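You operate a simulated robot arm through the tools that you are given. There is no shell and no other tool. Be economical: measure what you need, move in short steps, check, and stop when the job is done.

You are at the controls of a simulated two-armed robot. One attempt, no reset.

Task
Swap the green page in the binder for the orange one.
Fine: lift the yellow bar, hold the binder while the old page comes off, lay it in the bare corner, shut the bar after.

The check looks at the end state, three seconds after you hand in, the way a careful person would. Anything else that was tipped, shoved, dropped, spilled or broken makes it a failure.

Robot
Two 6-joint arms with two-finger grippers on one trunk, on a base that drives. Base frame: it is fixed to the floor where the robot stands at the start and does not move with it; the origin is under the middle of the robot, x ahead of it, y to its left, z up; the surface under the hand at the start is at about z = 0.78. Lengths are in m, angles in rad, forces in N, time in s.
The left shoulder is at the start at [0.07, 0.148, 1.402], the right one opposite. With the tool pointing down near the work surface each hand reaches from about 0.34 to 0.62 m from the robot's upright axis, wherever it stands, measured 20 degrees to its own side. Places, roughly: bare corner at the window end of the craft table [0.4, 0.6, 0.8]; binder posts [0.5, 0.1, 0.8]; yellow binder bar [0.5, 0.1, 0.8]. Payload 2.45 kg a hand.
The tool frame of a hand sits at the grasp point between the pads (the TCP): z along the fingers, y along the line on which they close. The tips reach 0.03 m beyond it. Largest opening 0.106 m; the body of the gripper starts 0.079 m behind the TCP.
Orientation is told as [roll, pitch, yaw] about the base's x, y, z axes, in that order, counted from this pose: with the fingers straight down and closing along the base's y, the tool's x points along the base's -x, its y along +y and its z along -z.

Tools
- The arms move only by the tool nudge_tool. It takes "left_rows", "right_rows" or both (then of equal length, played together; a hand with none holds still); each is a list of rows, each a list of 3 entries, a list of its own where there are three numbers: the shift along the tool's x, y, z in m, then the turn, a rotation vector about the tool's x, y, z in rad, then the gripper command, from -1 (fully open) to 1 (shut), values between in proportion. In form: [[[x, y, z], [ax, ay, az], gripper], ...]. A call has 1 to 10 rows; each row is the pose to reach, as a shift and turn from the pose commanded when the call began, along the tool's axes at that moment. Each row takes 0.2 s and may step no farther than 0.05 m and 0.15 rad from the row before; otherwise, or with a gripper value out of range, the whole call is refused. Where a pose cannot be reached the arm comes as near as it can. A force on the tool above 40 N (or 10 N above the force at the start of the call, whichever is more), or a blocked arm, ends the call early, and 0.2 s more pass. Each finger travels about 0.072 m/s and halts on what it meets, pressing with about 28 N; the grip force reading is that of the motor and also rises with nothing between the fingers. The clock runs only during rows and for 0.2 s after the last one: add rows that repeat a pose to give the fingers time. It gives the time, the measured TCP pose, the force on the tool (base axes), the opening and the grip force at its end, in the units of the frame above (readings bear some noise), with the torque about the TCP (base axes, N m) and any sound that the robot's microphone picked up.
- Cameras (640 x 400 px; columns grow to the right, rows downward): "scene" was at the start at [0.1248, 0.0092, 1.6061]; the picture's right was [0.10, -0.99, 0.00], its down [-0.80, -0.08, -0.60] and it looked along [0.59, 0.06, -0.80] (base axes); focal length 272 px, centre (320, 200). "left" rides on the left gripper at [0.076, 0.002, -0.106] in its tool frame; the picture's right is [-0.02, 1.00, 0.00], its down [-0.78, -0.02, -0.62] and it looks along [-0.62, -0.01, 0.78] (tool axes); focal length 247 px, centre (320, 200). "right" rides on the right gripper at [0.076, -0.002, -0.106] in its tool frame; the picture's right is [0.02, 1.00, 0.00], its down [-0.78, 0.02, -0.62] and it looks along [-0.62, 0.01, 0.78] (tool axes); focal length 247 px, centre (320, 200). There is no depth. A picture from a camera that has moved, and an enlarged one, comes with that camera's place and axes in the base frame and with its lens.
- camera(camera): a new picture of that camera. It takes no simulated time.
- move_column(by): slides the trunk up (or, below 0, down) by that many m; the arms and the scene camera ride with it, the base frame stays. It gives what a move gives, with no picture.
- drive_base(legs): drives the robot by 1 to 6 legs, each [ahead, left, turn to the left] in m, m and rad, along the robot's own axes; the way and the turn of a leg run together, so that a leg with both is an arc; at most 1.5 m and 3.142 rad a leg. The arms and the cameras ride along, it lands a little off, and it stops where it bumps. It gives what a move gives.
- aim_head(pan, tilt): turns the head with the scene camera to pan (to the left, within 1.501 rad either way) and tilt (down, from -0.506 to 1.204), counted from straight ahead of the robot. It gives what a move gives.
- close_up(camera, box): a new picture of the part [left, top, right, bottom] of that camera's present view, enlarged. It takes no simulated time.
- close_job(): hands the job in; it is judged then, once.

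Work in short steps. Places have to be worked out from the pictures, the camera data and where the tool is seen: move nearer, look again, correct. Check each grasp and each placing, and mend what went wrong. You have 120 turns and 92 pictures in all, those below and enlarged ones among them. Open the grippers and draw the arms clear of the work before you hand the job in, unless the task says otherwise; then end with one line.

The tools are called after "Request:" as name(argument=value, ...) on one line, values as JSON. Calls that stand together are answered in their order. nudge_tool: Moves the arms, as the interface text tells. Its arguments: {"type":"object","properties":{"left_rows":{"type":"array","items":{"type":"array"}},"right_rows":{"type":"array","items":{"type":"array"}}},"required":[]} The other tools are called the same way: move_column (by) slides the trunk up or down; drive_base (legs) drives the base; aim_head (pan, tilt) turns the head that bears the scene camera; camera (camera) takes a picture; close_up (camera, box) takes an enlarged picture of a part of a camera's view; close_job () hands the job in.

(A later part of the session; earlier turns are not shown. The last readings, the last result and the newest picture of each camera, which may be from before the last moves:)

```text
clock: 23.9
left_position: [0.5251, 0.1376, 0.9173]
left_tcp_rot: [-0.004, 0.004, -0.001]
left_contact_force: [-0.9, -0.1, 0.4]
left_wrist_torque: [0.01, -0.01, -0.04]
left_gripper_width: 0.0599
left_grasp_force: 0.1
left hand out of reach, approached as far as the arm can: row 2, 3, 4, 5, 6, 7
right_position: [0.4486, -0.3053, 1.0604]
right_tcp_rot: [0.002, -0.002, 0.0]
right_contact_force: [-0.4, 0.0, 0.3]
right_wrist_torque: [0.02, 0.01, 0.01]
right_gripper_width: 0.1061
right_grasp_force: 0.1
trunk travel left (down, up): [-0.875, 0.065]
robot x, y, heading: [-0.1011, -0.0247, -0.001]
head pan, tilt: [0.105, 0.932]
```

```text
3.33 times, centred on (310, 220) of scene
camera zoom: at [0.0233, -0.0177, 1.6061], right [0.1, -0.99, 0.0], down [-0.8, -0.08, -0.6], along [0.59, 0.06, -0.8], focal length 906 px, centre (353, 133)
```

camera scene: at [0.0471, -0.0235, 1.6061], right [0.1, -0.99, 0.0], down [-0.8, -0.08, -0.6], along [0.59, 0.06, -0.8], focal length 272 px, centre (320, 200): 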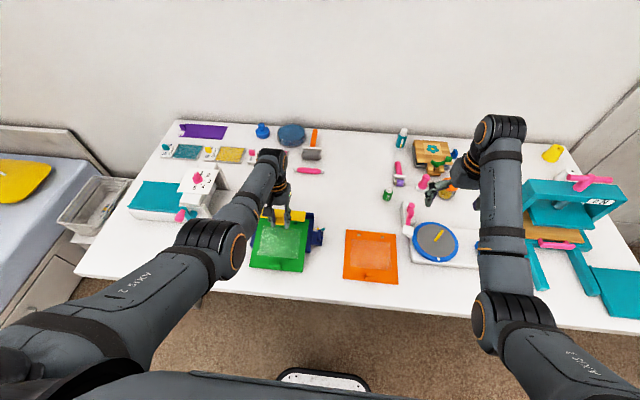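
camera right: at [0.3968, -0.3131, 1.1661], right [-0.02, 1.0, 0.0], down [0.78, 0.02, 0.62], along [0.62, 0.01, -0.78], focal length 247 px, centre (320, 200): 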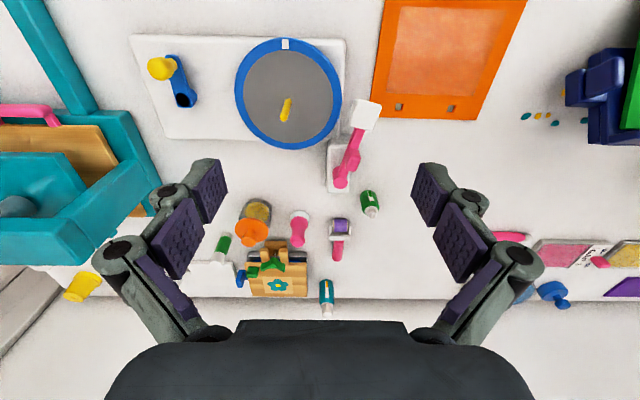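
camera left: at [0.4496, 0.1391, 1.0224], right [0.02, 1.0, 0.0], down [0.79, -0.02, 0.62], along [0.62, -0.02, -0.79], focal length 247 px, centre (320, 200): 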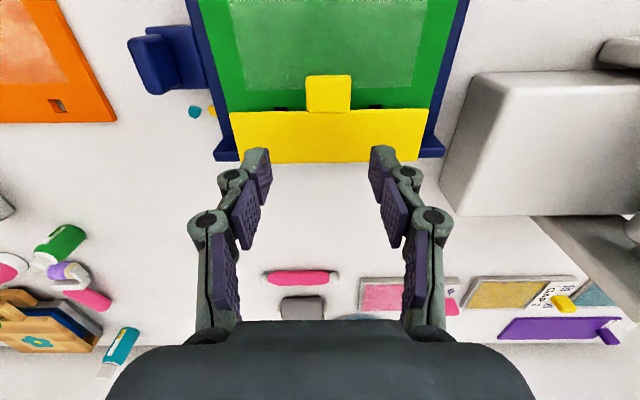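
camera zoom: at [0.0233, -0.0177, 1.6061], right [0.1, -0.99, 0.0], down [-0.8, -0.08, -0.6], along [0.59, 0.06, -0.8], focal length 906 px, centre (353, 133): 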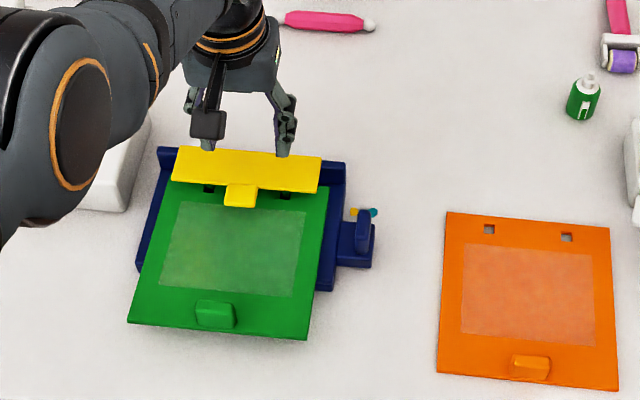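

Everything is intact and the bar is closed again. The left arm needs the work further to its own side, so I'll shift the base right, and then pitch the hand so the fingers point forward under the tab.

Request:
drive_base(legs=[[0.0, -0.1, 0]])

Request:
nudge_tool(left_rows=[[[0.03, -0.03, -0.01], [0, 0, 0], 0.5], [[0.06, -0.02, -0.02], [0, 0, 0], 1], [[0.09, -0.0, -0.02], [0, 0, 0], 1], [[0.09, 0.04, -0.02], [0, -0.1, 0], 1], [[0.09, 0.07, -0.02], [0, -0.2, 0], 1], [[0.09, 0.1, -0.02], [0, -0.3, 0], 1], [[0.09, 0.1, -0.02], [0, -0.4, 0], 1], [[0.09, 0.1, -0.02], [0, -0.5, 0], 1], [[0.09, 0.1, -0.02], [0, -0.6, 0], 1], [[0.09, 0.1, -0.02], [0, -0.6, 0], 1]])

Request:
camera(camera="left")

```text
clock: 25.0
left_position: [0.5254, 0.0381, 0.9165]
left_tcp_rot: [-0.006, 0.005, -0.005]
left_contact_force: [0.0, 0.0, -0.9]
left_wrist_torque: [-0.06, 0.01, 0.0]
left_gripper_width: 0.06
left_grasp_force: 0.1
right_position: [0.4473, -0.4036, 1.0606]
right_tcp_rot: [0.0, -0.002, -0.003]
right_contact_force: [1.3, 0.6, -0.2]
right_wrist_torque: [-0.02, -0.03, 0.0]
right_gripper_width: 0.1062
right_grasp_force: 0.0
trunk travel left (down, up): [-0.875, 0.065]
robot x, y, heading: [-0.101, -0.1263, 0.0]
head pan, tilt: [0.105, 0.932]
```

```text
clock: 27.2
left_position: [0.5715, 0.148, 0.8362]
left_tcp_rot: [-0.004, -0.596, -0.001]
left_contact_force: [-0.6, -0.4, 0.6]
left_wrist_torque: [0.03, 0.0, 0.0]
left_gripper_width: 0.0
left_grasp_force: 28.3
left hand out of reach, approached as far as the arm can: row 1, 2, 3, 4, 5, 6, 7, 8, 9, 10
right_position: [0.4465, -0.4061, 1.0603]
right_tcp_rot: [0.003, -0.004, -0.004]
right_contact_force: [-0.3, 0.6, 0.1]
right_wrist_torque: [0.0, -0.01, 0.03]
right_gripper_width: 0.106
right_grasp_force: 0.1
trunk travel left (down, up): [-0.875, 0.065]
robot x, y, heading: [-0.1036, -0.1239, -0.003]
head pan, tilt: [0.105, 0.932]
```

```text
58 pictures are left
camera left: at [0.4482, 0.1499, 0.8795], right [0.02, 1.0, 0.01], down [0.3, -0.02, 0.95], along [0.95, -0.02, -0.3], focal length 247 px, centre (320, 200)
```

left: 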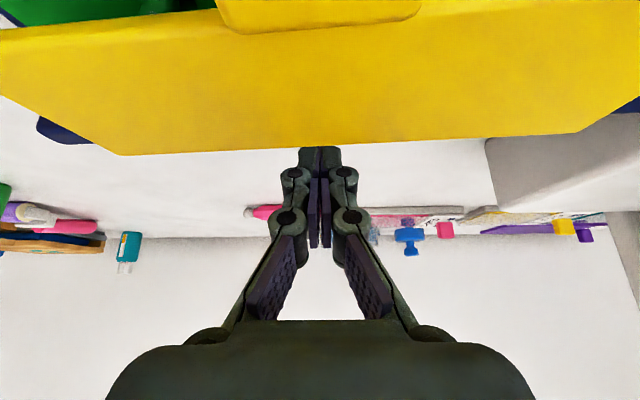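

The hand swung out past the bar instead of retracting; the arm's configuration may have flipped. Looking at the whole arm.

Request:
camera(camera="scene")

```text
57 pictures are left
camera scene: at [0.0211, -0.1177, 1.6061], right [0.1, -0.99, 0.0], down [-0.8, -0.08, -0.6], along [0.59, 0.06, -0.8], focal length 272 px, centre (320, 200)
```

scene: 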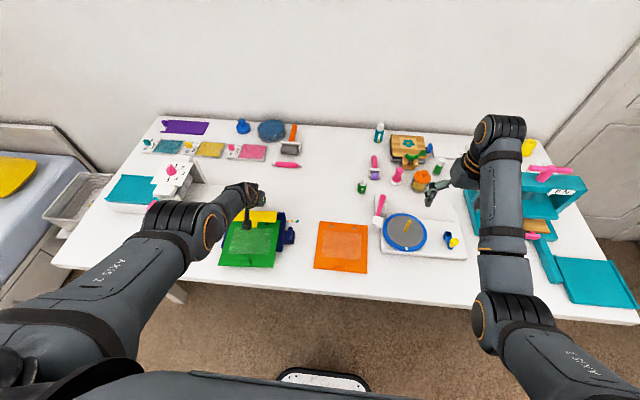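

The hand is free behind the bar. I'll raise it straight up keeping its pitch, to get clear before recovering a good arm configuration.

Request:
nudge_tool(left_rows=[[[-0.023, 0, -0.033], [0, 0, 0], 1], [[-0.045, 0, -0.066], [0, 0, 0], 1], [[-0.068, 0, -0.099], [0, 0, 0], 1], [[-0.09, 0, -0.132], [0, 0, 0], 1], [[-0.113, 0, -0.165], [0, 0, 0], 1], [[-0.113, 0, -0.165], [0, 0, 0], 1]])

```text
clock: 28.6
left_position: [0.6634, 0.1637, 0.995]
left_tcp_rot: [-0.003, -0.595, -0.003]
left_contact_force: [-0.3, -0.1, 0.2]
left_wrist_torque: [-0.02, 0.01, -0.04]
left_gripper_width: 0.0
left_grasp_force: 27.9
left hand out of reach, approached as far as the arm can: row 1, 2, 3, 4, 5, 6
right_position: [0.4478, -0.4057, 1.0603]
right_tcp_rot: [0.003, -0.003, -0.002]
right_contact_force: [-0.3, -0.2, 0.1]
right_wrist_torque: [-0.01, -0.02, -0.03]
right_gripper_width: 0.1059
right_grasp_force: 0.1
trunk travel left (down, up): [-0.875, 0.065]
robot x, y, heading: [-0.1023, -0.1274, -0.004]
head pan, tilt: [0.105, 0.932]
```

Reach is being limited by the pitched attitude, it seems. I'll level the pitch here, in the air, and see.

Request:
nudge_tool(left_rows=[[[0, 0, 0], [0, 0.12, 0], 1], [[0, 0, 0], [0, 0.24, 0], 1], [[0, 0, 0], [0, 0.36, 0], 1], [[0, 0, 0], [0, 0.48, 0], 1], [[0, 0, 0], [0, 0.6, 0], 1], [[0, 0, 0], [0, 0.6, 0], 1]])

```text
clock: 30.0
left_position: [0.5674, 0.1521, 1.0284]
left_tcp_rot: [-0.004, 0.006, -0.003]
left_contact_force: [-1.3, -0.1, -0.7]
left_wrist_torque: [0.0, -0.03, -0.01]
left_gripper_width: 0.0004
left_grasp_force: 28.3
left hand out of reach, approached as far as the arm can: row 1, 2, 3, 4, 5, 6
right_position: [0.4477, -0.4059, 1.0597]
right_tcp_rot: [0.002, 0.0, -0.003]
right_contact_force: [1.3, -0.2, -1.1]
right_wrist_torque: [-0.02, 0.04, -0.01]
right_gripper_width: 0.1064
right_grasp_force: 0.0
trunk travel left (down, up): [-0.875, 0.065]
robot x, y, heading: [-0.1033, -0.1227, -0.003]
head pan, tilt: [0.105, 0.932]
```

Testing whether moving outward to the left frees it.

Request:
nudge_tool(left_rows=[[[0, 0.04, 0], [0, 0, 0], 1], [[0, 0.08, 0], [0, 0, 0], 1], [[0, 0.12, 0], [0, 0, 0], 1], [[0, 0.16, 0], [0, 0, 0], 1], [[0, 0.2, 0], [0, 0, 0], 1], [[0, 0.2, 0], [0, 0, 0], 1]])

Request:
camera(camera="scene")

```text
clock: 31.4
left_position: [0.5295, 0.3177, 1.0441]
left_tcp_rot: [-0.003, 0.004, -0.006]
left_contact_force: [0.1, -0.7, -0.8]
left_wrist_torque: [0.04, 0.0, -0.01]
left_gripper_width: 0.0
left_grasp_force: 28.1
left hand out of reach, approached as far as the arm can: row 1, 2, 3, 4, 5, 6
right_position: [0.4478, -0.4067, 1.0587]
right_tcp_rot: [0.002, -0.002, -0.003]
right_contact_force: [-0.5, -0.5, 0.8]
right_wrist_torque: [0.01, -0.01, -0.01]
right_gripper_width: 0.1061
right_grasp_force: 0.1
trunk travel left (down, up): [-0.875, 0.065]
robot x, y, heading: [-0.0995, -0.1239, -0.005]
head pan, tilt: [0.105, 0.932]
```

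```text
56 pictures are left
camera scene: at [0.0233, -0.1177, 1.6061], right [0.1, -0.99, 0.0], down [-0.8, -0.08, -0.6], along [0.59, 0.06, -0.8], focal length 272 px, centre (320, 200)
```

scene: 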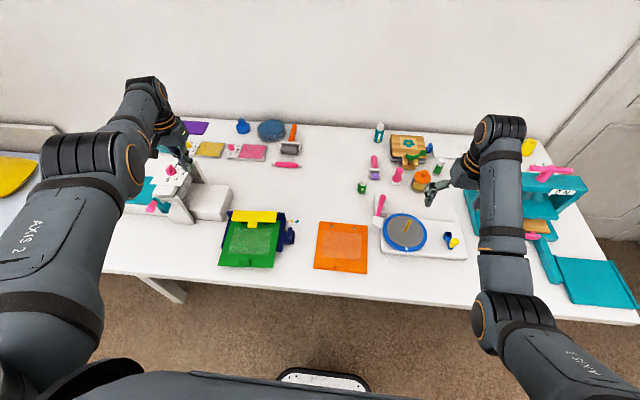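

The left elbow seems to have passed through straight and stuck on the wrong side. I'll stretch the arm fully forward in free air, so it can bend back the right way afterwards.

Request:
nudge_tool(left_rows=[[[-0.05, 0, 0], [0, 0, 0], 1], [[-0.1, 0, 0], [0, 0, 0], 1], [[-0.15, 0, 0], [0, 0, 0], 1], [[-0.2, 0, 0], [0, 0, 0], 1], [[-0.25, 0, 0], [0, 0, 0], 1], [[-0.3, 0, 0], [0, 0, 0], 1], [[-0.35, 0, 0], [0, 0, 0], 1], [[-0.4, 0, 0], [0, 0, 0], 1], [[-0.4, 0, 0], [0, 0, 0], 1]])

```text
clock: 33.4
left_position: [0.5607, 0.2452, 1.0773]
left_tcp_rot: [-0.004, 0.006, -0.004]
left_contact_force: [0.5, 0.0, 0.0]
left_wrist_torque: [0.01, -0.01, 0.01]
left_gripper_width: 0.0
left_grasp_force: 28.0
left hand out of reach, approached as far as the arm can: row 1, 2, 3, 4, 5, 6, 7, 8, 9
right_position: [0.4469, -0.4066, 1.0603]
right_tcp_rot: [0.001, -0.002, -0.002]
right_contact_force: [0.1, 0.9, -0.1]
right_wrist_torque: [0.0, 0.03, -0.02]
right_gripper_width: 0.1062
right_grasp_force: 0.1
trunk travel left (down, up): [-0.875, 0.065]
robot x, y, heading: [-0.1027, -0.1238, -0.001]
head pan, tilt: [0.105, 0.932]
```

Now at full stretch. Retracting to see which way it folds.

Request:
nudge_tool(left_rows=[[[0.05, 0, 0], [0, 0, 0], 1], [[0.1, 0, 0], [0, 0, 0], 1], [[0.15, 0, 0], [0, 0, 0], 1], [[0.2, 0, 0], [0, 0, 0], 1], [[0.25, 0, 0], [0, 0, 0], 1], [[0.3, 0, 0], [0, 0, 0], 1], [[0.35, 0, 0], [0, 0, 0], 1], [[0.4, 0, 0], [0, 0, 0], 1], [[0.4, 0, 0], [0, 0, 0], 1]])

```text
clock: 35.2
left_position: [0.4711, 0.3914, 0.9824]
left_tcp_rot: [-0.009, -0.034, -0.016]
left_contact_force: [-4.7, -9.3, 24.7]
left_wrist_torque: [-0.55, 0.21, -0.04]
left_gripper_width: 0.0
left_grasp_force: 28.2
left hand out of reach, approached as far as the arm can: row 1, 2, 3, 4, 5, 6, 7, 8
right_position: [0.4447, -0.4107, 1.0601]
right_tcp_rot: [0.007, -0.004, -0.006]
right_contact_force: [0.3, 0.6, 0.0]
right_wrist_torque: [0.01, -0.01, -0.03]
right_gripper_width: 0.106
right_grasp_force: 0.0
trunk travel left (down, up): [-0.875, 0.065]
robot x, y, heading: [-0.1025, -0.1268, -0.003]
head pan, tilt: [0.105, 0.932]
stopped in row 8 (left hand): the force on the tool passed its limit at 91 N (the readings are from after the stop); the commanded pose is now the measured one
```

It hit something, the die-cutting machine, at z≈0.98. Commanded pose is now the measured one; lifting straight up and checking.

Request:
nudge_tool(left_rows=[[[0, 0, -0.015], [0, 0, 0], 1], [[0, 0, -0.03], [0, 0, 0], 1], [[0, 0, -0.05], [0, 0, 0], 1], [[0, 0, -0.05], [0, 0, 0], 1]])

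Request:
camera(camera="scene")

Request:
camera(camera="left")

```text
clock: 36.2
left_position: [0.4847, 0.4053, 1.0226]
left_tcp_rot: [-0.013, -0.025, -0.011]
left_contact_force: [0.4, 0.1, 0.4]
left_wrist_torque: [0.0, 0.04, 0.01]
left_gripper_width: 0.0
left_grasp_force: 27.7
left hand out of reach, approached as far as the arm can: row 1, 2, 3, 4
right_position: [0.4481, -0.4057, 1.0607]
right_tcp_rot: [0.001, -0.002, -0.005]
right_contact_force: [-0.3, 0.3, 0.0]
right_wrist_torque: [-0.02, 0.03, 0.02]
right_gripper_width: 0.1058
right_grasp_force: 0.1
trunk travel left (down, up): [-0.875, 0.065]
robot x, y, heading: [-0.1023, -0.1272, -0.005]
head pan, tilt: [0.105, 0.932]
```

```text
55 pictures are left
camera scene: at [0.0242, -0.1164, 1.606], right [0.1, -1.0, 0.0], down [-0.8, -0.08, -0.6], along [0.59, 0.06, -0.8], focal length 272 px, centre (320, 200)
```

scene: 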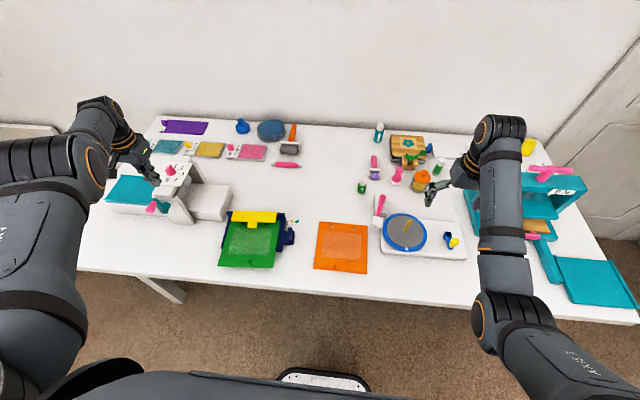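

```text
54 pictures are left
camera left: at [0.4053, 0.4094, 1.1252], right [0.03, 1.0, -0.01], down [0.77, -0.02, 0.64], along [0.64, -0.03, -0.77], focal length 247 px, centre (320, 200)
```

left: 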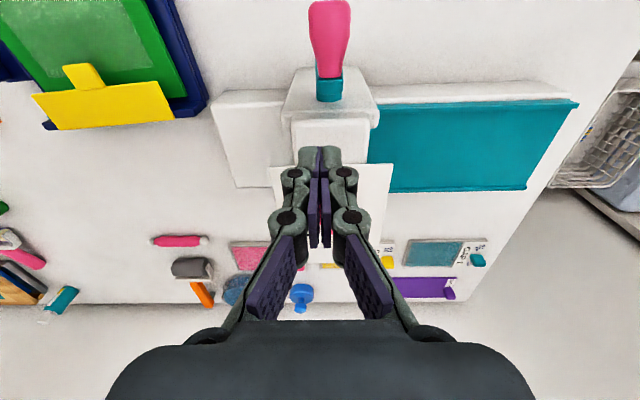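

The machine looks undisturbed. The elbow is locked near straight; an upward move should make the elbow flex the right way (elbow below the line). Moving up.

Request:
nudge_tool(left_rows=[[[0, 0, -0.03], [0, 0, 0], 1], [[0, 0, -0.06], [0, 0, 0], 1], [[0, 0, -0.09], [0, 0, 0], 1], [[0, 0, -0.12], [0, 0, 0], 1], [[0, 0, -0.15], [0, 0, 0], 1], [[0, 0, -0.18], [0, 0, 0], 1], [[0, 0, -0.18], [0, 0, 0], 1]])

```text
clock: 37.8
left_position: [0.4989, 0.4198, 1.2041]
left_tcp_rot: [-0.011, -0.026, -0.012]
left_contact_force: [0.8, 0.5, -0.1]
left_wrist_torque: [0.04, 0.0, 0.01]
left_gripper_width: 0.0
left_grasp_force: 27.7
left hand out of reach, approached as far as the arm can: row 1, 2, 3, 4, 5, 6, 7
right_position: [0.4472, -0.4058, 1.0607]
right_tcp_rot: [0.002, -0.002, -0.006]
right_contact_force: [-0.2, -0.8, 0.1]
right_wrist_torque: [-0.01, 0.0, -0.01]
right_gripper_width: 0.1059
right_grasp_force: 0.1
trunk travel left (down, up): [-0.875, 0.065]
robot x, y, heading: [-0.103, -0.1254, -0.006]
head pan, tilt: [0.105, 0.932]
```

Still locked. One look at the arm's posture to decide how to free it.

Request:
aim_head(pan=0.7, tilt=0.6)

Request:
camera(camera="scene")

```text
clock: 38.8
left_position: [0.5002, 0.4201, 1.2037]
left_tcp_rot: [-0.011, -0.026, -0.012]
left_contact_force: [0.2, 0.2, -0.6]
left_wrist_torque: [0.01, -0.02, -0.01]
left_gripper_width: 0.0
left_grasp_force: 27.5
right_position: [0.4477, -0.4052, 1.0603]
right_tcp_rot: [0.002, -0.003, -0.006]
right_contact_force: [0.0, 0.0, 0.6]
right_wrist_torque: [-0.02, -0.03, 0.01]
right_gripper_width: 0.1059
right_grasp_force: 0.1
trunk travel left (down, up): [-0.875, 0.065]
robot x, y, heading: [-0.1029, -0.1269, -0.005]
head pan, tilt: [0.7, 0.6]
```

```text
53 pictures are left
camera scene: at [0.0176, -0.0681, 1.6332], right [0.64, -0.77, 0.0], down [-0.43, -0.36, -0.82], along [0.63, 0.53, -0.57], focal length 272 px, centre (320, 200)
```

scene: 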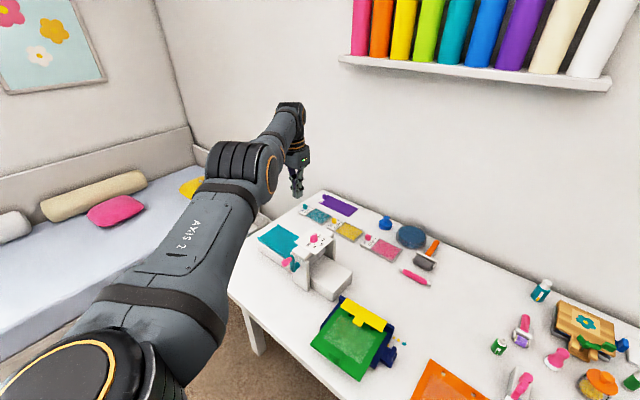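

The arm is dead straight. I'll first command slightly outward (removing the inward pull), move up so the elbow shares the motion, then come inward.

Request:
nudge_tool(left_rows=[[[-0.04, 0.025, 0], [0, 0, 0], 1], [[-0.08, 0.05, 0], [0, 0, 0], 1], [[-0.08, 0.05, -0.03], [0, 0, 0], 1], [[-0.08, 0.05, -0.06], [0, 0, 0], 1], [[-0.08, 0.05, -0.09], [0, 0, 0], 1], [[-0.06, 0.04, -0.12], [0, 0, 0], 1], [[-0.03, 0.02, -0.12], [0, 0, 0], 1], [[0.0, 0.0, -0.12], [0, 0, 0], 1], [[0.03, -0.02, -0.12], [0, 0, 0], 1], [[0.06, -0.04, -0.12], [0, 0, 0], 1]])

```text
clock: 41.0
left_position: [0.4826, 0.4154, 1.3242]
left_tcp_rot: [-0.011, -0.026, -0.013]
left_contact_force: [-0.3, 0.6, -0.4]
left_wrist_torque: [0.02, -0.04, 0.0]
left_gripper_width: 0.0
left_grasp_force: 27.9
left hand out of reach, approached as far as the arm can: row 1, 2, 3, 4, 5, 6, 7, 8, 9, 10
right_position: [0.4476, -0.4066, 1.0611]
right_tcp_rot: [0.0, -0.002, -0.005]
right_contact_force: [-0.4, 0.2, 0.8]
right_wrist_torque: [-0.01, 0.02, 0.01]
right_gripper_width: 0.106
right_grasp_force: 0.1
trunk travel left (down, up): [-0.875, 0.065]
robot x, y, heading: [-0.1002, -0.1275, -0.009]
head pan, tilt: [0.7, 0.6]
```

Not freed by going up; trying the mirror: outward, then down, then inward (still well above everything).

Request:
nudge_tool(left_rows=[[[-0.045, 0.02, 0], [0, 0, 0], 1], [[-0.09, 0.04, 0], [0, 0, 0], 1], [[-0.13, 0.06, 0], [0, 0, 0], 1], [[-0.13, 0.06, 0.04], [0, 0, 0], 1], [[-0.13, 0.06, 0.08], [0, 0, 0], 1], [[-0.13, 0.06, 0.12], [0, 0, 0], 1], [[-0.1, 0.04, 0.15], [0, 0, 0], 1], [[-0.06, 0.03, 0.15], [0, 0, 0], 1], [[-0.03, 0.0, 0.15], [0, 0, 0], 1], [[0.0, 0.0, 0.15], [0, 0, 0], 1]])

```text
clock: 43.2
left_position: [0.4902, 0.4149, 1.1791]
left_tcp_rot: [-0.015, -0.027, -0.011]
left_contact_force: [-0.6, 1.2, -0.4]
left_wrist_torque: [-0.06, -0.03, -0.03]
left_gripper_width: 0.0002
left_grasp_force: 28.4
left hand out of reach, approached as far as the arm can: row 1, 2, 3, 4, 5, 6, 7, 8, 9
right_position: [0.4465, -0.4052, 1.0612]
right_tcp_rot: [-0.001, -0.004, -0.006]
right_contact_force: [0.2, -0.2, 0.5]
right_wrist_torque: [-0.04, -0.03, 0.02]
right_gripper_width: 0.1059
right_grasp_force: 0.0
trunk travel left (down, up): [-0.875, 0.065]
robot x, y, heading: [-0.1001, -0.1255, -0.007]
head pan, tilt: [0.7, 0.6]
```

The last row was reported reachable, so it may be unfolding; waiting a moment in place.

Request:
nudge_tool(left_rows=[[[0, 0, 0], [0, 0, 0], 1], [[0, 0, 0], [0, 0, 0], 1], [[0, 0, 0], [0, 0, 0], 1], [[0, 0, 0], [0, 0, 0], 1]])

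```text
clock: 44.2
left_position: [0.4925, 0.4133, 1.1799]
left_tcp_rot: [-0.012, -0.026, -0.011]
left_contact_force: [-1.0, 0.5, 0.1]
left_wrist_torque: [-0.05, -0.02, 0.01]
left_gripper_width: 0.0003
left_grasp_force: 27.9
right_position: [0.4463, -0.4065, 1.0598]
right_tcp_rot: [0.001, -0.001, -0.005]
right_contact_force: [0.4, -0.1, 1.5]
right_wrist_torque: [-0.04, 0.03, 0.0]
right_gripper_width: 0.1058
right_grasp_force: 0.0
trunk travel left (down, up): [-0.875, 0.065]
robot x, y, heading: [-0.1039, -0.1308, -0.005]
head pan, tilt: [0.7, 0.6]
```

No complaint now. Small inward step to see if it follows.

Request:
nudge_tool(left_rows=[[[0.015, -0.01, 0], [0, 0, 0], 1], [[0.03, -0.02, 0], [0, 0, 0], 1], [[0.045, -0.03, 0], [0, 0, 0], 1], [[0.06, -0.04, 0], [0, 0, 0], 1], [[0.06, -0.04, 0], [0, 0, 0], 1]])

```text
clock: 45.4
left_position: [0.4313, 0.3796, 1.1662]
left_tcp_rot: [-0.013, -0.032, -0.011]
left_contact_force: [-0.4, 0.2, 0.0]
left_wrist_torque: [-0.01, 0.02, 0.0]
left_gripper_width: 0.0
left_grasp_force: 28.2
left hand out of reach, approached as far as the arm can: row 4, 5
right_position: [0.4483, -0.4078, 1.0597]
right_tcp_rot: [0.002, -0.001, -0.006]
right_contact_force: [-0.1, -1.0, 0.2]
right_wrist_torque: [0.01, -0.02, -0.03]
right_gripper_width: 0.106
right_grasp_force: 0.1
trunk travel left (down, up): [-0.875, 0.065]
robot x, y, heading: [-0.0991, -0.1254, -0.006]
head pan, tilt: [0.7, 0.6]
```

It followed inward, so the elbow is bending. Checking which way.

Request:
camera(camera="scene")

```text
52 pictures are left
camera scene: at [0.0178, -0.0681, 1.6332], right [0.64, -0.77, 0.0], down [-0.43, -0.36, -0.82], along [0.63, 0.53, -0.57], focal length 272 px, centre (320, 200)
```

scene: 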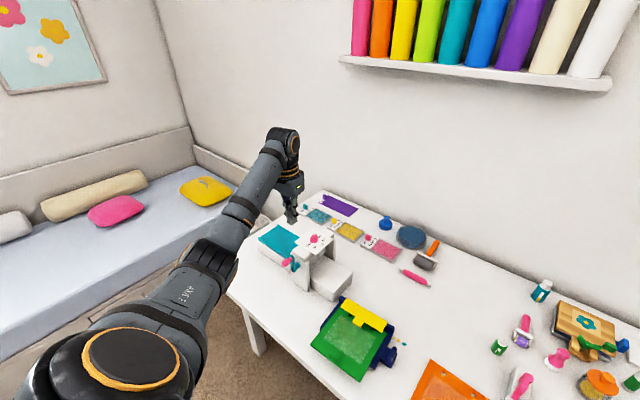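

The elbow is now properly below. From here I'll keep well inside the reach: moving slowly down and right, toward a spot in front of the binder.

Request:
nudge_tool(left_rows=[[[0, -0.01, 0.03], [0, 0, 0], 1], [[0, -0.02, 0.06], [0, 0.01, 0], 1], [[0.01, -0.05, 0.08], [0, 0.02, 0.005], 1], [[0.02, -0.08, 0.1], [0.01, 0.03, 0.01], 1], [[0.03, -0.11, 0.12], [0.01, 0.03, 0.01], 1], [[0.04, -0.14, 0.13], [0.01, 0.03, 0.01], 1], [[0.05, -0.17, 0.14], [0.01, 0.03, 0.01], 1], [[0.06, -0.2, 0.15], [0.01, 0.03, 0.01], 1], [[0.06, -0.21, 0.16], [0.01, 0.03, 0.01], 1], [[0.06, -0.21, 0.16], [0.01, 0.03, 0.01], 1]])

Request:
aim_head(pan=0.3, tilt=0.9)

Request:
camera(camera="scene")

```text
clock: 47.6
left_position: [0.3722, 0.1692, 1.0066]
left_tcp_rot: [-0.022, 0.003, -0.024]
left_contact_force: [-0.5, -0.1, -0.9]
left_wrist_torque: [-0.01, 0.03, -0.02]
left_gripper_width: 0.0
left_grasp_force: 28.1
right_position: [0.4485, -0.4059, 1.0611]
right_tcp_rot: [0.002, -0.003, -0.006]
right_contact_force: [-0.8, 0.3, -0.6]
right_wrist_torque: [0.0, -0.01, -0.03]
right_gripper_width: 0.1059
right_grasp_force: 0.1
trunk travel left (down, up): [-0.875, 0.065]
robot x, y, heading: [-0.1013, -0.1257, -0.005]
head pan, tilt: [0.7, 0.6]
```

```text
clock: 48.5
left_position: [0.3721, 0.1673, 1.0067]
left_tcp_rot: [-0.02, 0.003, -0.023]
left_contact_force: [0.2, 0.2, 0.2]
left_wrist_torque: [-0.01, 0.01, 0.0]
left_gripper_width: 0.0
left_grasp_force: 28.5
right_position: [0.4472, -0.4059, 1.0603]
right_tcp_rot: [0.001, -0.002, -0.006]
right_contact_force: [-0.4, 0.1, 0.0]
right_wrist_torque: [-0.02, 0.0, 0.0]
right_gripper_width: 0.1058
right_grasp_force: 0.2
trunk travel left (down, up): [-0.875, 0.065]
robot x, y, heading: [-0.0957, -0.1289, -0.005]
head pan, tilt: [0.3, 0.901]
```

```text
51 pictures are left
camera scene: at [0.0219, -0.1026, 1.6085], right [0.29, -0.96, 0.0], down [-0.75, -0.23, -0.62], along [0.59, 0.18, -0.78], focal length 272 px, centre (320, 200)
```

scene: 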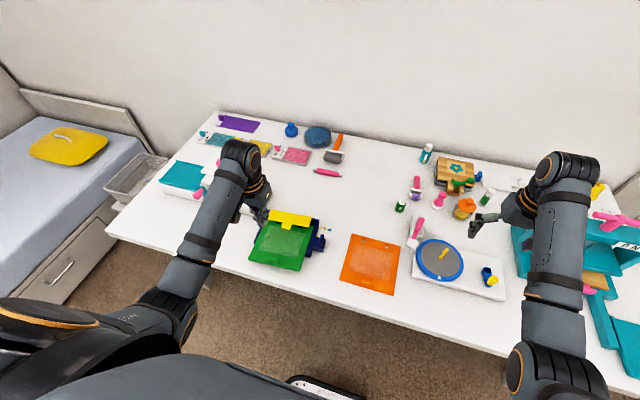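

Good posture and accurate tracking. Now pitch the fingers forward with the TCP in front of the tab, low over the page, to see under the tab.

Request:
nudge_tool(left_rows=[[[0, -0.01, 0.01], [0, -0.1, 0], 1], [[0, -0.02, 0.02], [0, -0.2, 0], 1], [[-0.01, -0.024, 0.03], [0, -0.3, 0], 1], [[-0.02, -0.024, 0.05], [0, -0.4, 0], 1], [[-0.03, -0.024, 0.07], [0, -0.5, 0], 1], [[-0.03, -0.024, 0.09], [0, -0.6, 0], 1], [[-0.03, -0.024, 0.11], [0, -0.7, 0], 1], [[-0.03, -0.024, 0.11], [0, -0.7, 0], 1]])

Request:
camera(camera="left")

```text
clock: 50.3
left_position: [0.4023, 0.1404, 0.8951]
left_tcp_rot: [-0.029, -0.697, -0.007]
left_contact_force: [-0.1, -0.1, 0.6]
left_wrist_torque: [0.04, 0.0, 0.0]
left_gripper_width: 0.0001
left_grasp_force: 28.3
right_position: [0.4482, -0.4068, 1.0594]
right_tcp_rot: [0.002, -0.003, -0.005]
right_contact_force: [-0.1, -0.3, -0.8]
right_wrist_torque: [0.02, -0.01, 0.02]
right_gripper_width: 0.1063
right_grasp_force: 0.1
trunk travel left (down, up): [-0.875, 0.065]
robot x, y, heading: [-0.1022, -0.1253, -0.008]
head pan, tilt: [0.3, 0.901]
```

```text
50 pictures are left
camera left: at [0.2749, 0.1463, 0.9272], right [0.04, 1.0, -0.01], down [0.2, 0.0, 0.98], along [0.98, -0.04, -0.2], focal length 247 px, centre (320, 200)
```

left: 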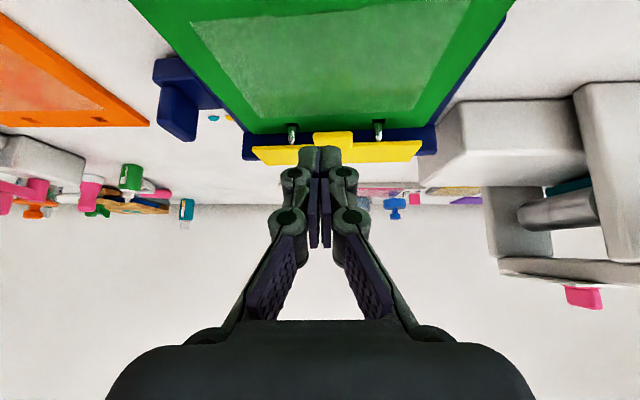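

Request:
close_up(camera="left", box=[240, 100, 440, 200])

```text
3.20 times, centred on (340, 150) of left
camera zoom: at [0.2749, 0.1463, 0.9272], right [0.04, 1.0, -0.01], down [0.2, 0.0, 0.98], along [0.98, -0.04, -0.2], focal length 790 px, centre (256, 360)
```

zoom: 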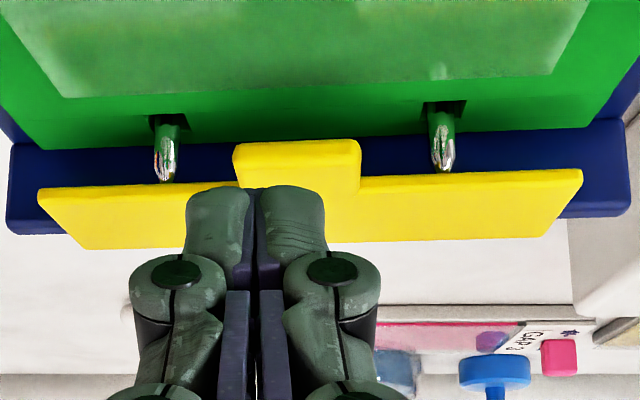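

The bar floats ≈3 cm above the page with the post tips beneath it, so there is room for closed fingertips under the tab. I'll lower the tips to just above the page in front of the tab.

Request:
nudge_tool(left_rows=[[[0.005, 0.003, 0.017], [0, 0, 0], 1], [[0.01, 0.006, 0.034], [0, 0, 0], 1], [[0.016, 0.009, 0.051], [0, 0, 0], 1], [[0.0211, 0.009, 0.0685], [0, 0, 0], 1], [[0.0211, 0.009, 0.0685], [0, 0, 0], 1]])

Request:
close_up(camera="left", box=[200, 60, 440, 210])

```text
clock: 51.7
left_position: [0.437, 0.1481, 0.8394]
left_tcp_rot: [-0.024, -0.722, -0.009]
left_contact_force: [3.4, -0.4, 10.8]
left_wrist_torque: [0.09, 0.4, 0.07]
left_gripper_width: 0.0061
left_grasp_force: 28.1
right_position: [0.4464, -0.4058, 1.0611]
right_tcp_rot: [0.003, -0.004, -0.004]
right_contact_force: [0.9, 0.1, 0.1]
right_wrist_torque: [-0.02, -0.01, 0.02]
right_gripper_width: 0.1061
right_grasp_force: 0.0
trunk travel left (down, up): [-0.875, 0.065]
robot x, y, heading: [-0.1024, -0.1274, -0.004]
head pan, tilt: [0.3, 0.901]
stopped in row 5 (left hand): the force on the tool passed its limit at 41 N (the readings are from after the stop); the commanded pose is now the measured one
```

```text
2.67 times, centred on (320, 135) of left
camera zoom: at [0.3086, 0.1532, 0.8673], right [0.04, 1.0, 0.0], down [0.18, 0.0, 0.98], along [0.98, -0.04, -0.18], focal length 659 px, centre (320, 373)
```

zoom: 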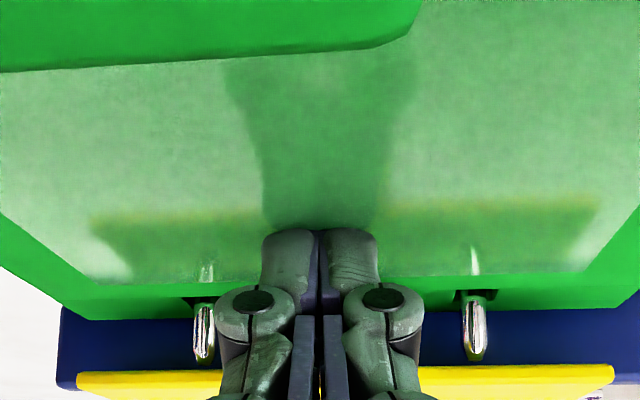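

The page surface is at z≈0.808 and the bar underside ≈0.83: tight but the tips are below it. I'll ease off the page, slide the tips forward under the tab, and check.

Request:
nudge_tool(left_rows=[[[-0.001, 0, -0.001], [0, 0, 0], 1], [[-0.0085, 0, 0.0043], [0, 0, 0], 1], [[-0.016, 0, 0.011], [0, 0, 0], 1], [[-0.0245, 0, 0.0175], [0, 0, 0], 1], [[-0.0245, 0, 0.0175], [0, 0, 0], 1]])

Request:
close_up(camera="left", box=[200, 80, 440, 230])

```text
clock: 52.9
left_position: [0.4631, 0.1475, 0.8406]
left_tcp_rot: [-0.027, -0.713, -0.006]
left_contact_force: [-3.6, -0.4, 7.4]
left_wrist_torque: [0.01, 0.02, 0.0]
left_gripper_width: 0.006
left_grasp_force: 28.2
right_position: [0.4469, -0.4075, 1.0604]
right_tcp_rot: [0.001, -0.003, -0.004]
right_contact_force: [-1.2, 0.3, -0.6]
right_wrist_torque: [0.03, 0.03, -0.02]
right_gripper_width: 0.106
right_grasp_force: 0.1
trunk travel left (down, up): [-0.875, 0.065]
robot x, y, heading: [-0.099, -0.126, -0.004]
head pan, tilt: [0.3, 0.901]
```

```text
2.67 times, centred on (320, 155) of left
camera zoom: at [0.3367, 0.1525, 0.8689], right [0.04, 1.0, -0.01], down [0.18, 0.0, 0.98], along [0.98, -0.04, -0.18], focal length 659 px, centre (320, 320)
```

zoom: 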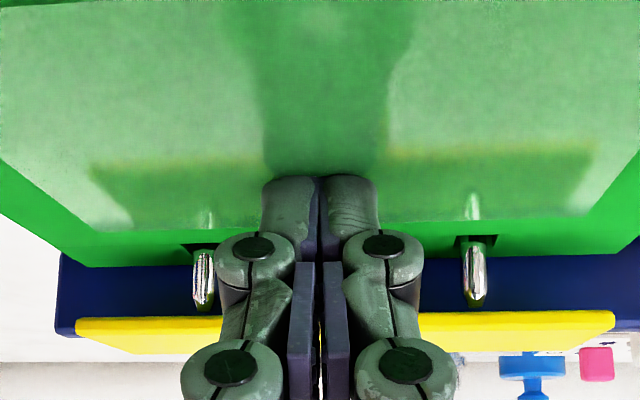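

My tips were pressing the page and dragged the binder another 2.5 cm. Raising away; I'll turn the hand 90° about its fingers so one thin finger can go under the tab and the other above it.

Request:
nudge_tool(left_rows=[[[-0.01, 0, -0.011], [0, 0, 0], 1], [[-0.026, 0, -0.03], [0, 0, 0], 1], [[-0.04, 0, -0.047], [0, 0, 0], 1], [[-0.0146, 0, -0.08], [0, 0, 0], 1], [[-0.0146, 0, -0.1], [0, 0, 0.15], 0.5], [[-0.0146, 0, -0.1], [0, 0, 0.3], 0.2], [[-0.0146, 0, -0.1], [0, 0, 0.45], 0.2], [[-0.0146, 0, -0.1], [0, 0, 0.6], 0.2], [[-0.0146, 0, -0.1], [0, 0, 0.75], 0.2], [[-0.0146, 0, -0.1], [0, 0, 0.9], 0.2]])

Request:
nudge_tool(left_rows=[[[0, 0, 0], [0, 0, 0.14], 0.2], [[0, 0, 0], [0, 0, 0.28], 0.2], [[0, 0, 0], [0, 0, 0.42], 0.2], [[0, 0, 0], [0, 0, 0.56], 0.2], [[0, 0, 0], [0, 0, 0.67], 0.2], [[0, 0, 0], [0, 0, 0.67], 0.2]])

Request:
camera(camera="scene")

```text
clock: 55.1
left_position: [0.4113, 0.1505, 0.9242]
left_tcp_rot: [0.586, -0.434, -1.053]
left_contact_force: [-0.5, -0.4, -0.9]
left_wrist_torque: [-0.03, 0.02, 0.02]
left_gripper_width: 0.0427
left_grasp_force: 0.0
right_position: [0.447, -0.407, 1.0588]
right_tcp_rot: [0.001, -0.003, -0.004]
right_contact_force: [0.6, 0.5, -0.2]
right_wrist_torque: [-0.03, 0.01, 0.03]
right_gripper_width: 0.1062
right_grasp_force: 0.1
trunk travel left (down, up): [-0.875, 0.065]
robot x, y, heading: [-0.1034, -0.1258, -0.012]
head pan, tilt: [0.3, 0.901]
```

```text
clock: 56.5
left_position: [0.4104, 0.1514, 0.9236]
left_tcp_rot: [0.713, -0.018, -1.596]
left_contact_force: [-0.8, -0.7, 0.1]
left_wrist_torque: [0.02, 0.0, -0.04]
left_gripper_width: 0.0424
left_grasp_force: 0.0
right_position: [0.4454, -0.4063, 1.0614]
right_tcp_rot: [0.003, -0.002, -0.005]
right_contact_force: [0.2, 0.1, 0.7]
right_wrist_torque: [0.0, 0.04, 0.0]
right_gripper_width: 0.106
right_grasp_force: 0.1
trunk travel left (down, up): [-0.875, 0.065]
robot x, y, heading: [-0.0979, -0.1261, -0.006]
head pan, tilt: [0.3, 0.901]
```

```text
46 pictures are left
camera scene: at [0.0219, -0.1025, 1.6084], right [0.29, -0.96, 0.0], down [-0.75, -0.23, -0.62], along [0.59, 0.18, -0.78], focal length 272 px, centre (320, 200)
```

scene: 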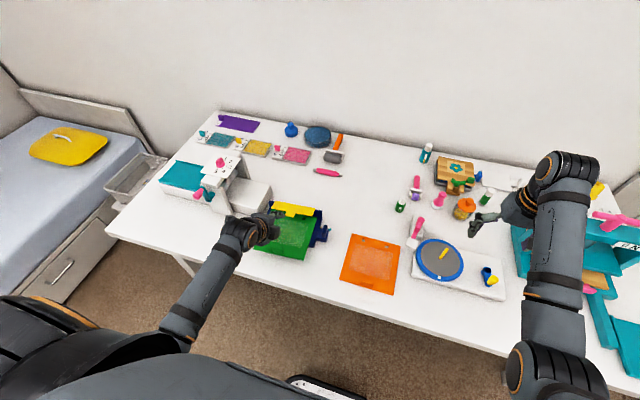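

Turning works. Now measuring the binder's present place with a close-up.

Request:
close_up(camera="scene", box=[240, 190, 340, 270])

Request:
camera(camera="left")

```text
5.00 times, centred on (290, 230) of scene
camera zoom: at [0.0219, -0.1025, 1.6084], right [0.29, -0.96, 0.0], down [-0.75, -0.23, -0.62], along [0.59, 0.18, -0.78], focal length 1359 px, centre (470, 50)
```

zoom: 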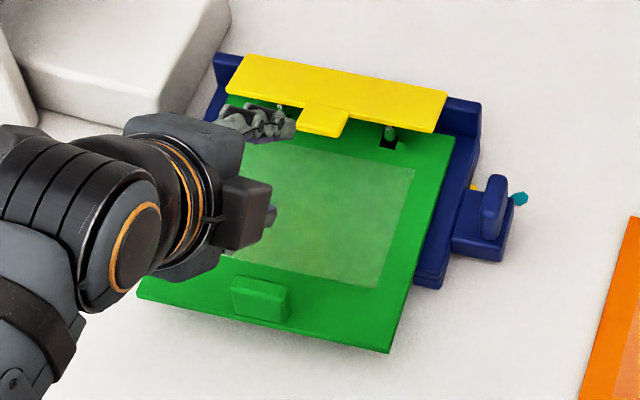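

```text
44 pictures are left
camera left: at [0.3446, 0.2307, 1.0025], right [0.76, -0.03, 0.65], down [-0.44, -0.76, 0.47], along [0.49, -0.64, -0.59], focal length 247 px, centre (320, 200)
```

left: 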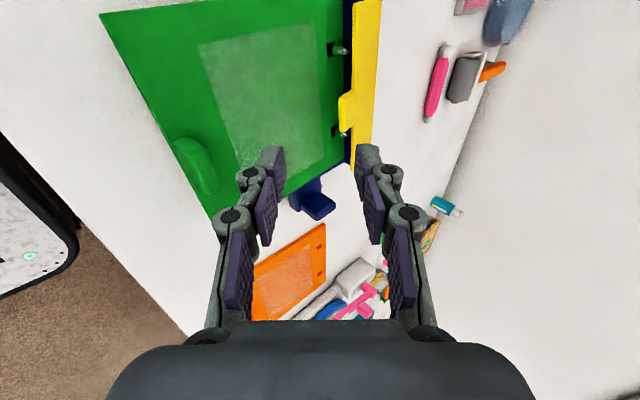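

Tab front edge is at about (0.505, 0.152). I'll bring the hand so the upper finger is above the bar and the lower finger sits just in front of the tab, below its underside, not touching the page.

Request:
nudge_tool(left_rows=[[[0.0, 0.005, 0.02], [0, 0, 0], -0.13], [[0.0, 0.01, 0.04], [0, 0, 0], -0.13], [[0.001, 0.014, 0.06], [0, 0, 0], -0.13], [[0.001, 0.019, 0.08], [0, 0, 0], -0.13], [[0.001, 0.0235, 0.094], [0, 0, 0], -0.13], [[0.001, 0.0235, 0.094], [0, 0, 0], -0.13]])

Request:
camera(camera="left")

Request:
close_up(camera="scene", box=[240, 190, 340, 270])

```text
clock: 57.9
left_position: [0.49, 0.1492, 0.8676]
left_tcp_rot: [0.714, -0.02, -1.594]
left_contact_force: [-0.7, -0.3, 0.0]
left_wrist_torque: [0.02, -0.03, -0.03]
left_gripper_width: 0.0598
left_grasp_force: 0.1
right_position: [0.4475, -0.4062, 1.0597]
right_tcp_rot: [0.001, -0.001, -0.003]
right_contact_force: [0.1, 0.9, 0.5]
right_wrist_torque: [-0.02, 0.01, 0.0]
right_gripper_width: 0.1057
right_grasp_force: 0.1
trunk travel left (down, up): [-0.875, 0.065]
robot x, y, heading: [-0.1048, -0.1275, -0.005]
head pan, tilt: [0.3, 0.901]
```

```text
43 pictures are left
camera left: at [0.4234, 0.2293, 0.9463], right [0.76, -0.03, 0.65], down [-0.44, -0.76, 0.47], along [0.49, -0.64, -0.59], focal length 247 px, centre (320, 200)
```

left: 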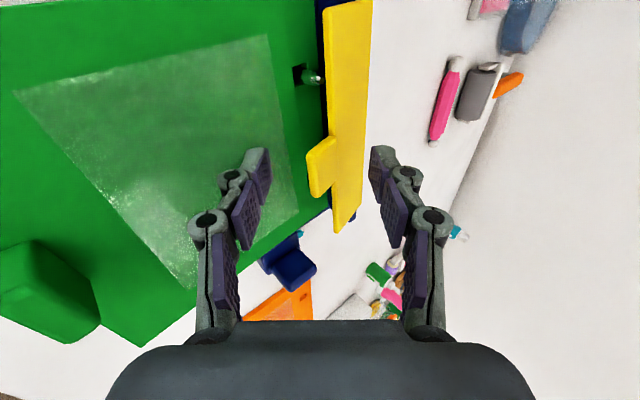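

```text
5.00 times, centred on (290, 230) of scene
camera zoom: at [0.0213, -0.1024, 1.6085], right [0.29, -0.96, 0.0], down [-0.75, -0.23, -0.62], along [0.59, 0.18, -0.78], focal length 1359 px, centre (470, 50)
```

zoom: 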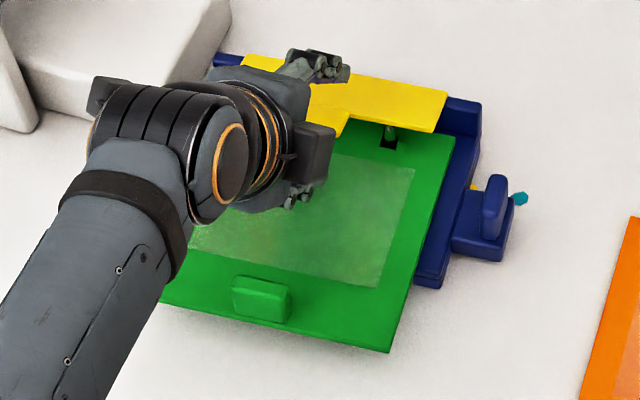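

Fingers straddle the tab. Sliding the lower finger forward beneath it, then lifting 2 cm.

Request:
nudge_tool(left_rows=[[[0, -0.001, 0.0055], [0, 0, 0], -0.13], [[0, 0.007, 0.013], [0, 0, 0], -0.13], [[0, 0.0156, 0.0201], [0, 0, 0], -0.13], [[0, 0.0156, 0.0201], [0, 0, 0], -0.13], [[0, 0.022, 0.0126], [0, 0, 0], -0.13], [[0, 0.0287, 0.005], [0, 0, 0], -0.13], [[0, 0.0287, 0.005], [0, 0, 0], -0.13]])

Request:
camera(camera="left")

Request:
close_up(camera="scene", box=[240, 190, 340, 270])

```text
clock: 59.5
left_position: [0.5154, 0.1483, 0.8823]
left_tcp_rot: [0.715, -0.02, -1.593]
left_contact_force: [1.0, 0.5, 0.1]
left_wrist_torque: [0.03, 0.0, 0.02]
left_gripper_width: 0.0596
left_grasp_force: 0.0
right_position: [0.4477, -0.4057, 1.0589]
right_tcp_rot: [0.0, -0.002, -0.003]
right_contact_force: [-0.3, 0.6, 0.4]
right_wrist_torque: [0.01, -0.03, 0.0]
right_gripper_width: 0.1063
right_grasp_force: 0.1
trunk travel left (down, up): [-0.875, 0.065]
robot x, y, heading: [-0.1024, -0.1278, -0.004]
head pan, tilt: [0.3, 0.901]
```

```text
41 pictures are left
camera left: at [0.4485, 0.2284, 0.9612], right [0.76, -0.03, 0.65], down [-0.44, -0.76, 0.47], along [0.49, -0.64, -0.59], focal length 247 px, centre (320, 200)
```

left: 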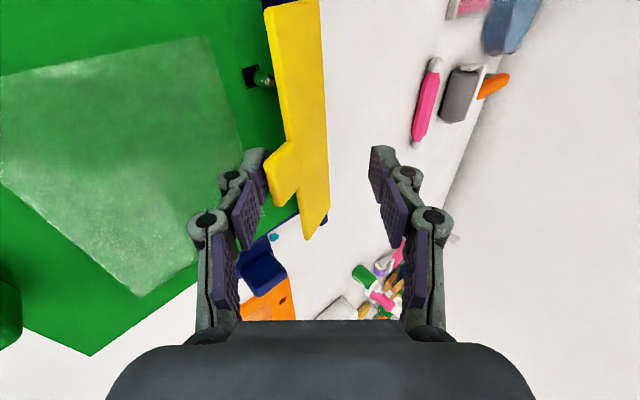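

```text
5.00 times, centred on (290, 230) of scene
camera zoom: at [0.022, -0.1025, 1.6084], right [0.29, -0.96, 0.0], down [-0.75, -0.23, -0.62], along [0.59, 0.18, -0.78], focal length 1359 px, centre (470, 50)
```

zoom: 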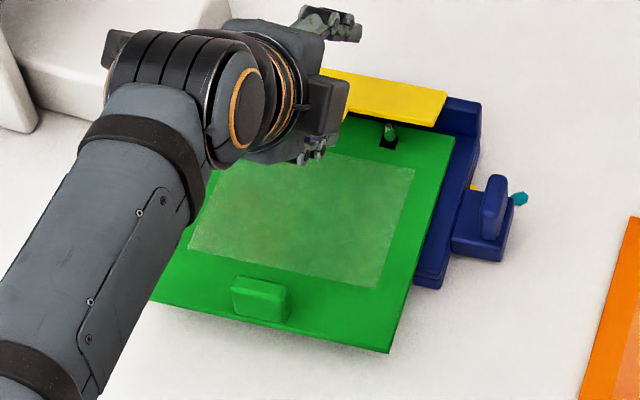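

The bar's front edge looks slightly raised in the scene view, with almost no force. Continuing up and slightly forward.

Request:
nudge_tool(left_rows=[[[0, 0.01, -0.003], [0, 0, 0], -0.13], [[0, 0.02, -0.008], [0, 0, 0], -0.13], [[0, 0.031, -0.0129], [0, 0, 0], -0.13], [[0, 0.031, -0.0129], [0, 0, 0], -0.13]])

Request:
camera(camera="left")

```text
clock: 60.5
left_position: [0.5302, 0.1493, 0.9138]
left_tcp_rot: [0.715, -0.019, -1.594]
left_contact_force: [-0.6, 0.1, 0.0]
left_wrist_torque: [0.0, -0.02, -0.01]
left_gripper_width: 0.0599
left_grasp_force: 0.1
right_position: [0.4459, -0.4063, 1.0611]
right_tcp_rot: [0.003, -0.001, -0.003]
right_contact_force: [-0.3, -0.1, -0.9]
right_wrist_torque: [0.01, 0.01, 0.0]
right_gripper_width: 0.1061
right_grasp_force: 0.0
trunk travel left (down, up): [-0.875, 0.065]
robot x, y, heading: [-0.1012, -0.1266, -0.003]
head pan, tilt: [0.3, 0.901]
```

```text
39 pictures are left
camera left: at [0.4642, 0.2281, 0.9925], right [0.76, -0.03, 0.65], down [-0.44, -0.76, 0.47], along [0.49, -0.64, -0.59], focal length 247 px, centre (320, 200)
```

left: 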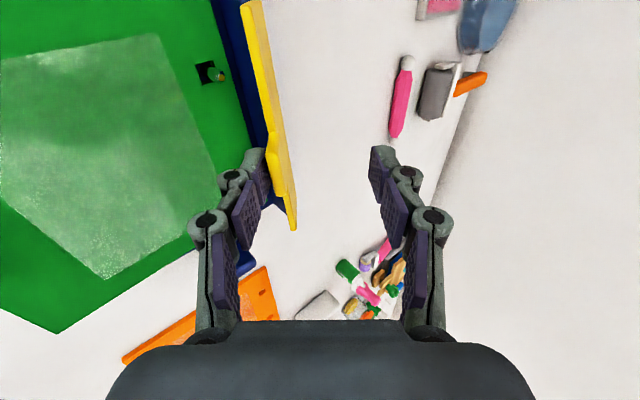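

The bar is swinging open. Pushing it forward past vertical.

Request:
nudge_tool(left_rows=[[[0, 0.01, 0.004], [0, 0, 0], -0.13], [[0, 0.019, 0.009], [0, 0, 0], -0.13], [[0, 0.028, 0.014], [0, 0, 0], -0.13], [[0, 0.037, 0.0186], [0, 0, 0], -0.13], [[0, 0.037, 0.0186], [0, 0, 0], -0.13]])

Request:
camera(camera="left")

Request:
close_up(camera="scene", box=[240, 180, 340, 260])

```text
clock: 61.7
left_position: [0.5707, 0.1498, 0.9243]
left_tcp_rot: [0.714, -0.018, -1.597]
left_contact_force: [0.8, 0.1, 0.5]
left_wrist_torque: [-0.04, 0.01, 0.01]
left_gripper_width: 0.0598
left_grasp_force: 0.0
right_position: [0.4471, -0.4057, 1.0608]
right_tcp_rot: [0.003, -0.003, -0.005]
right_contact_force: [0.2, 0.0, -0.1]
right_wrist_torque: [0.0, -0.01, -0.01]
right_gripper_width: 0.1059
right_grasp_force: 0.1
trunk travel left (down, up): [-0.875, 0.065]
robot x, y, heading: [-0.1032, -0.1254, -0.004]
head pan, tilt: [0.3, 0.901]
```

```text
38 pictures are left
camera left: at [0.5043, 0.2286, 1.0025], right [0.76, -0.03, 0.65], down [-0.44, -0.76, 0.47], along [0.49, -0.64, -0.59], focal length 247 px, centre (320, 200)
```

left: 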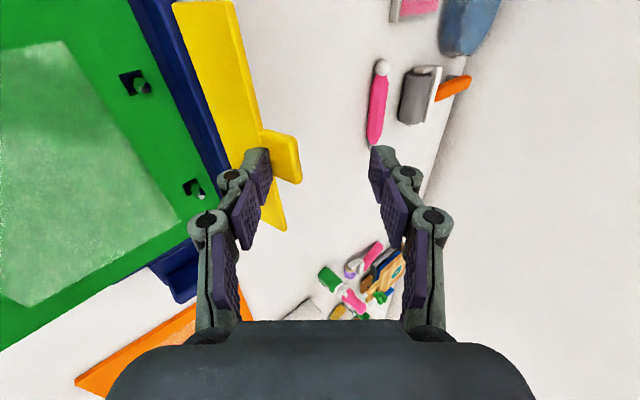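

```text
5.00 times, centred on (290, 220) of scene
camera zoom: at [0.0218, -0.1025, 1.6085], right [0.29, -0.96, 0.0], down [-0.75, -0.23, -0.62], along [0.59, 0.18, -0.78], focal length 1359 px, centre (470, 100)
```

zoom: 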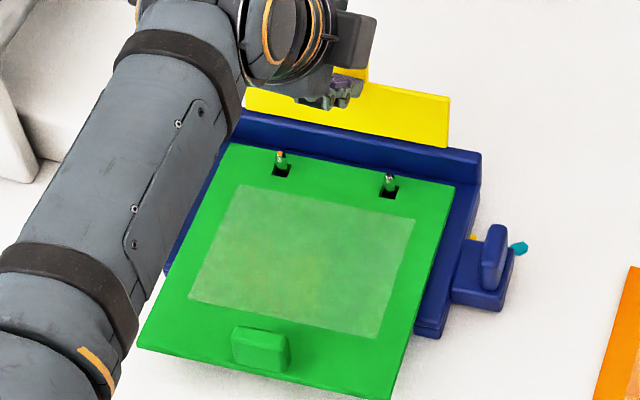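

The bar now leans back past vertical and both posts are visible in the page's holes. I'll retract the hand up and back, and bring it upright (keeping the 90° turn for gripping the page tab).

Request:
nudge_tool(left_rows=[[[0, 0.02, -0.0225], [0, 0, 0], -0.13], [[0, 0.039, -0.045], [0, 0, 0], -0.13], [[0, 0.018, -0.075], [0, 0, 0], -0.13], [[0, -0.003, -0.1], [0, 0, 0], -0.13], [[0, -0.0233, -0.126], [0.1, 0, 0], -0.13], [[0, -0.0233, -0.126], [0.22, 0, 0], -0.13], [[0, -0.0233, -0.126], [0.34, 0, 0], -0.13], [[0, -0.0233, -0.126], [0.46, 0, 0], -0.13], [[0, -0.0233, -0.126], [0.58, 0, 0], -0.13], [[0, -0.0233, -0.126], [0.71, 0, 0], -0.13]])

Request:
camera(camera="scene")

```text
clock: 63.9
left_position: [0.4711, 0.1519, 1.003]
left_tcp_rot: [0.001, -0.019, -1.596]
left_contact_force: [0.3, -0.2, -0.7]
left_wrist_torque: [0.03, 0.01, -0.01]
left_gripper_width: 0.0598
left_grasp_force: 0.1
right_position: [0.448, -0.4065, 1.059]
right_tcp_rot: [0.002, -0.001, -0.002]
right_contact_force: [-0.4, -0.1, 0.0]
right_wrist_torque: [0.03, 0.01, -0.03]
right_gripper_width: 0.1059
right_grasp_force: 0.0
trunk travel left (down, up): [-0.875, 0.065]
robot x, y, heading: [-0.1037, -0.1248, -0.004]
head pan, tilt: [0.3, 0.901]
```

```text
36 pictures are left
camera scene: at [0.0235, -0.103, 1.6083], right [0.29, -0.96, 0.0], down [-0.75, -0.23, -0.62], along [0.59, 0.18, -0.78], focal length 272 px, centre (320, 200)
```

scene: 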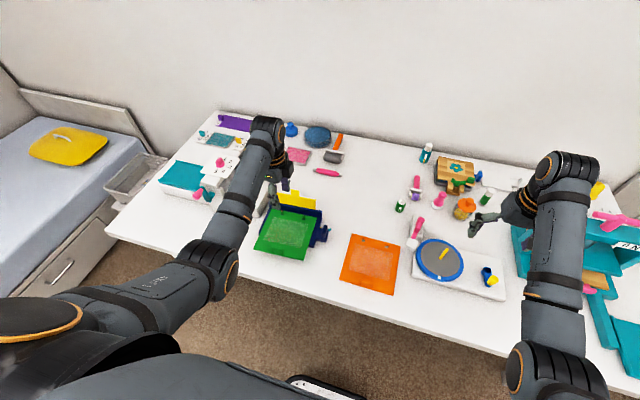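

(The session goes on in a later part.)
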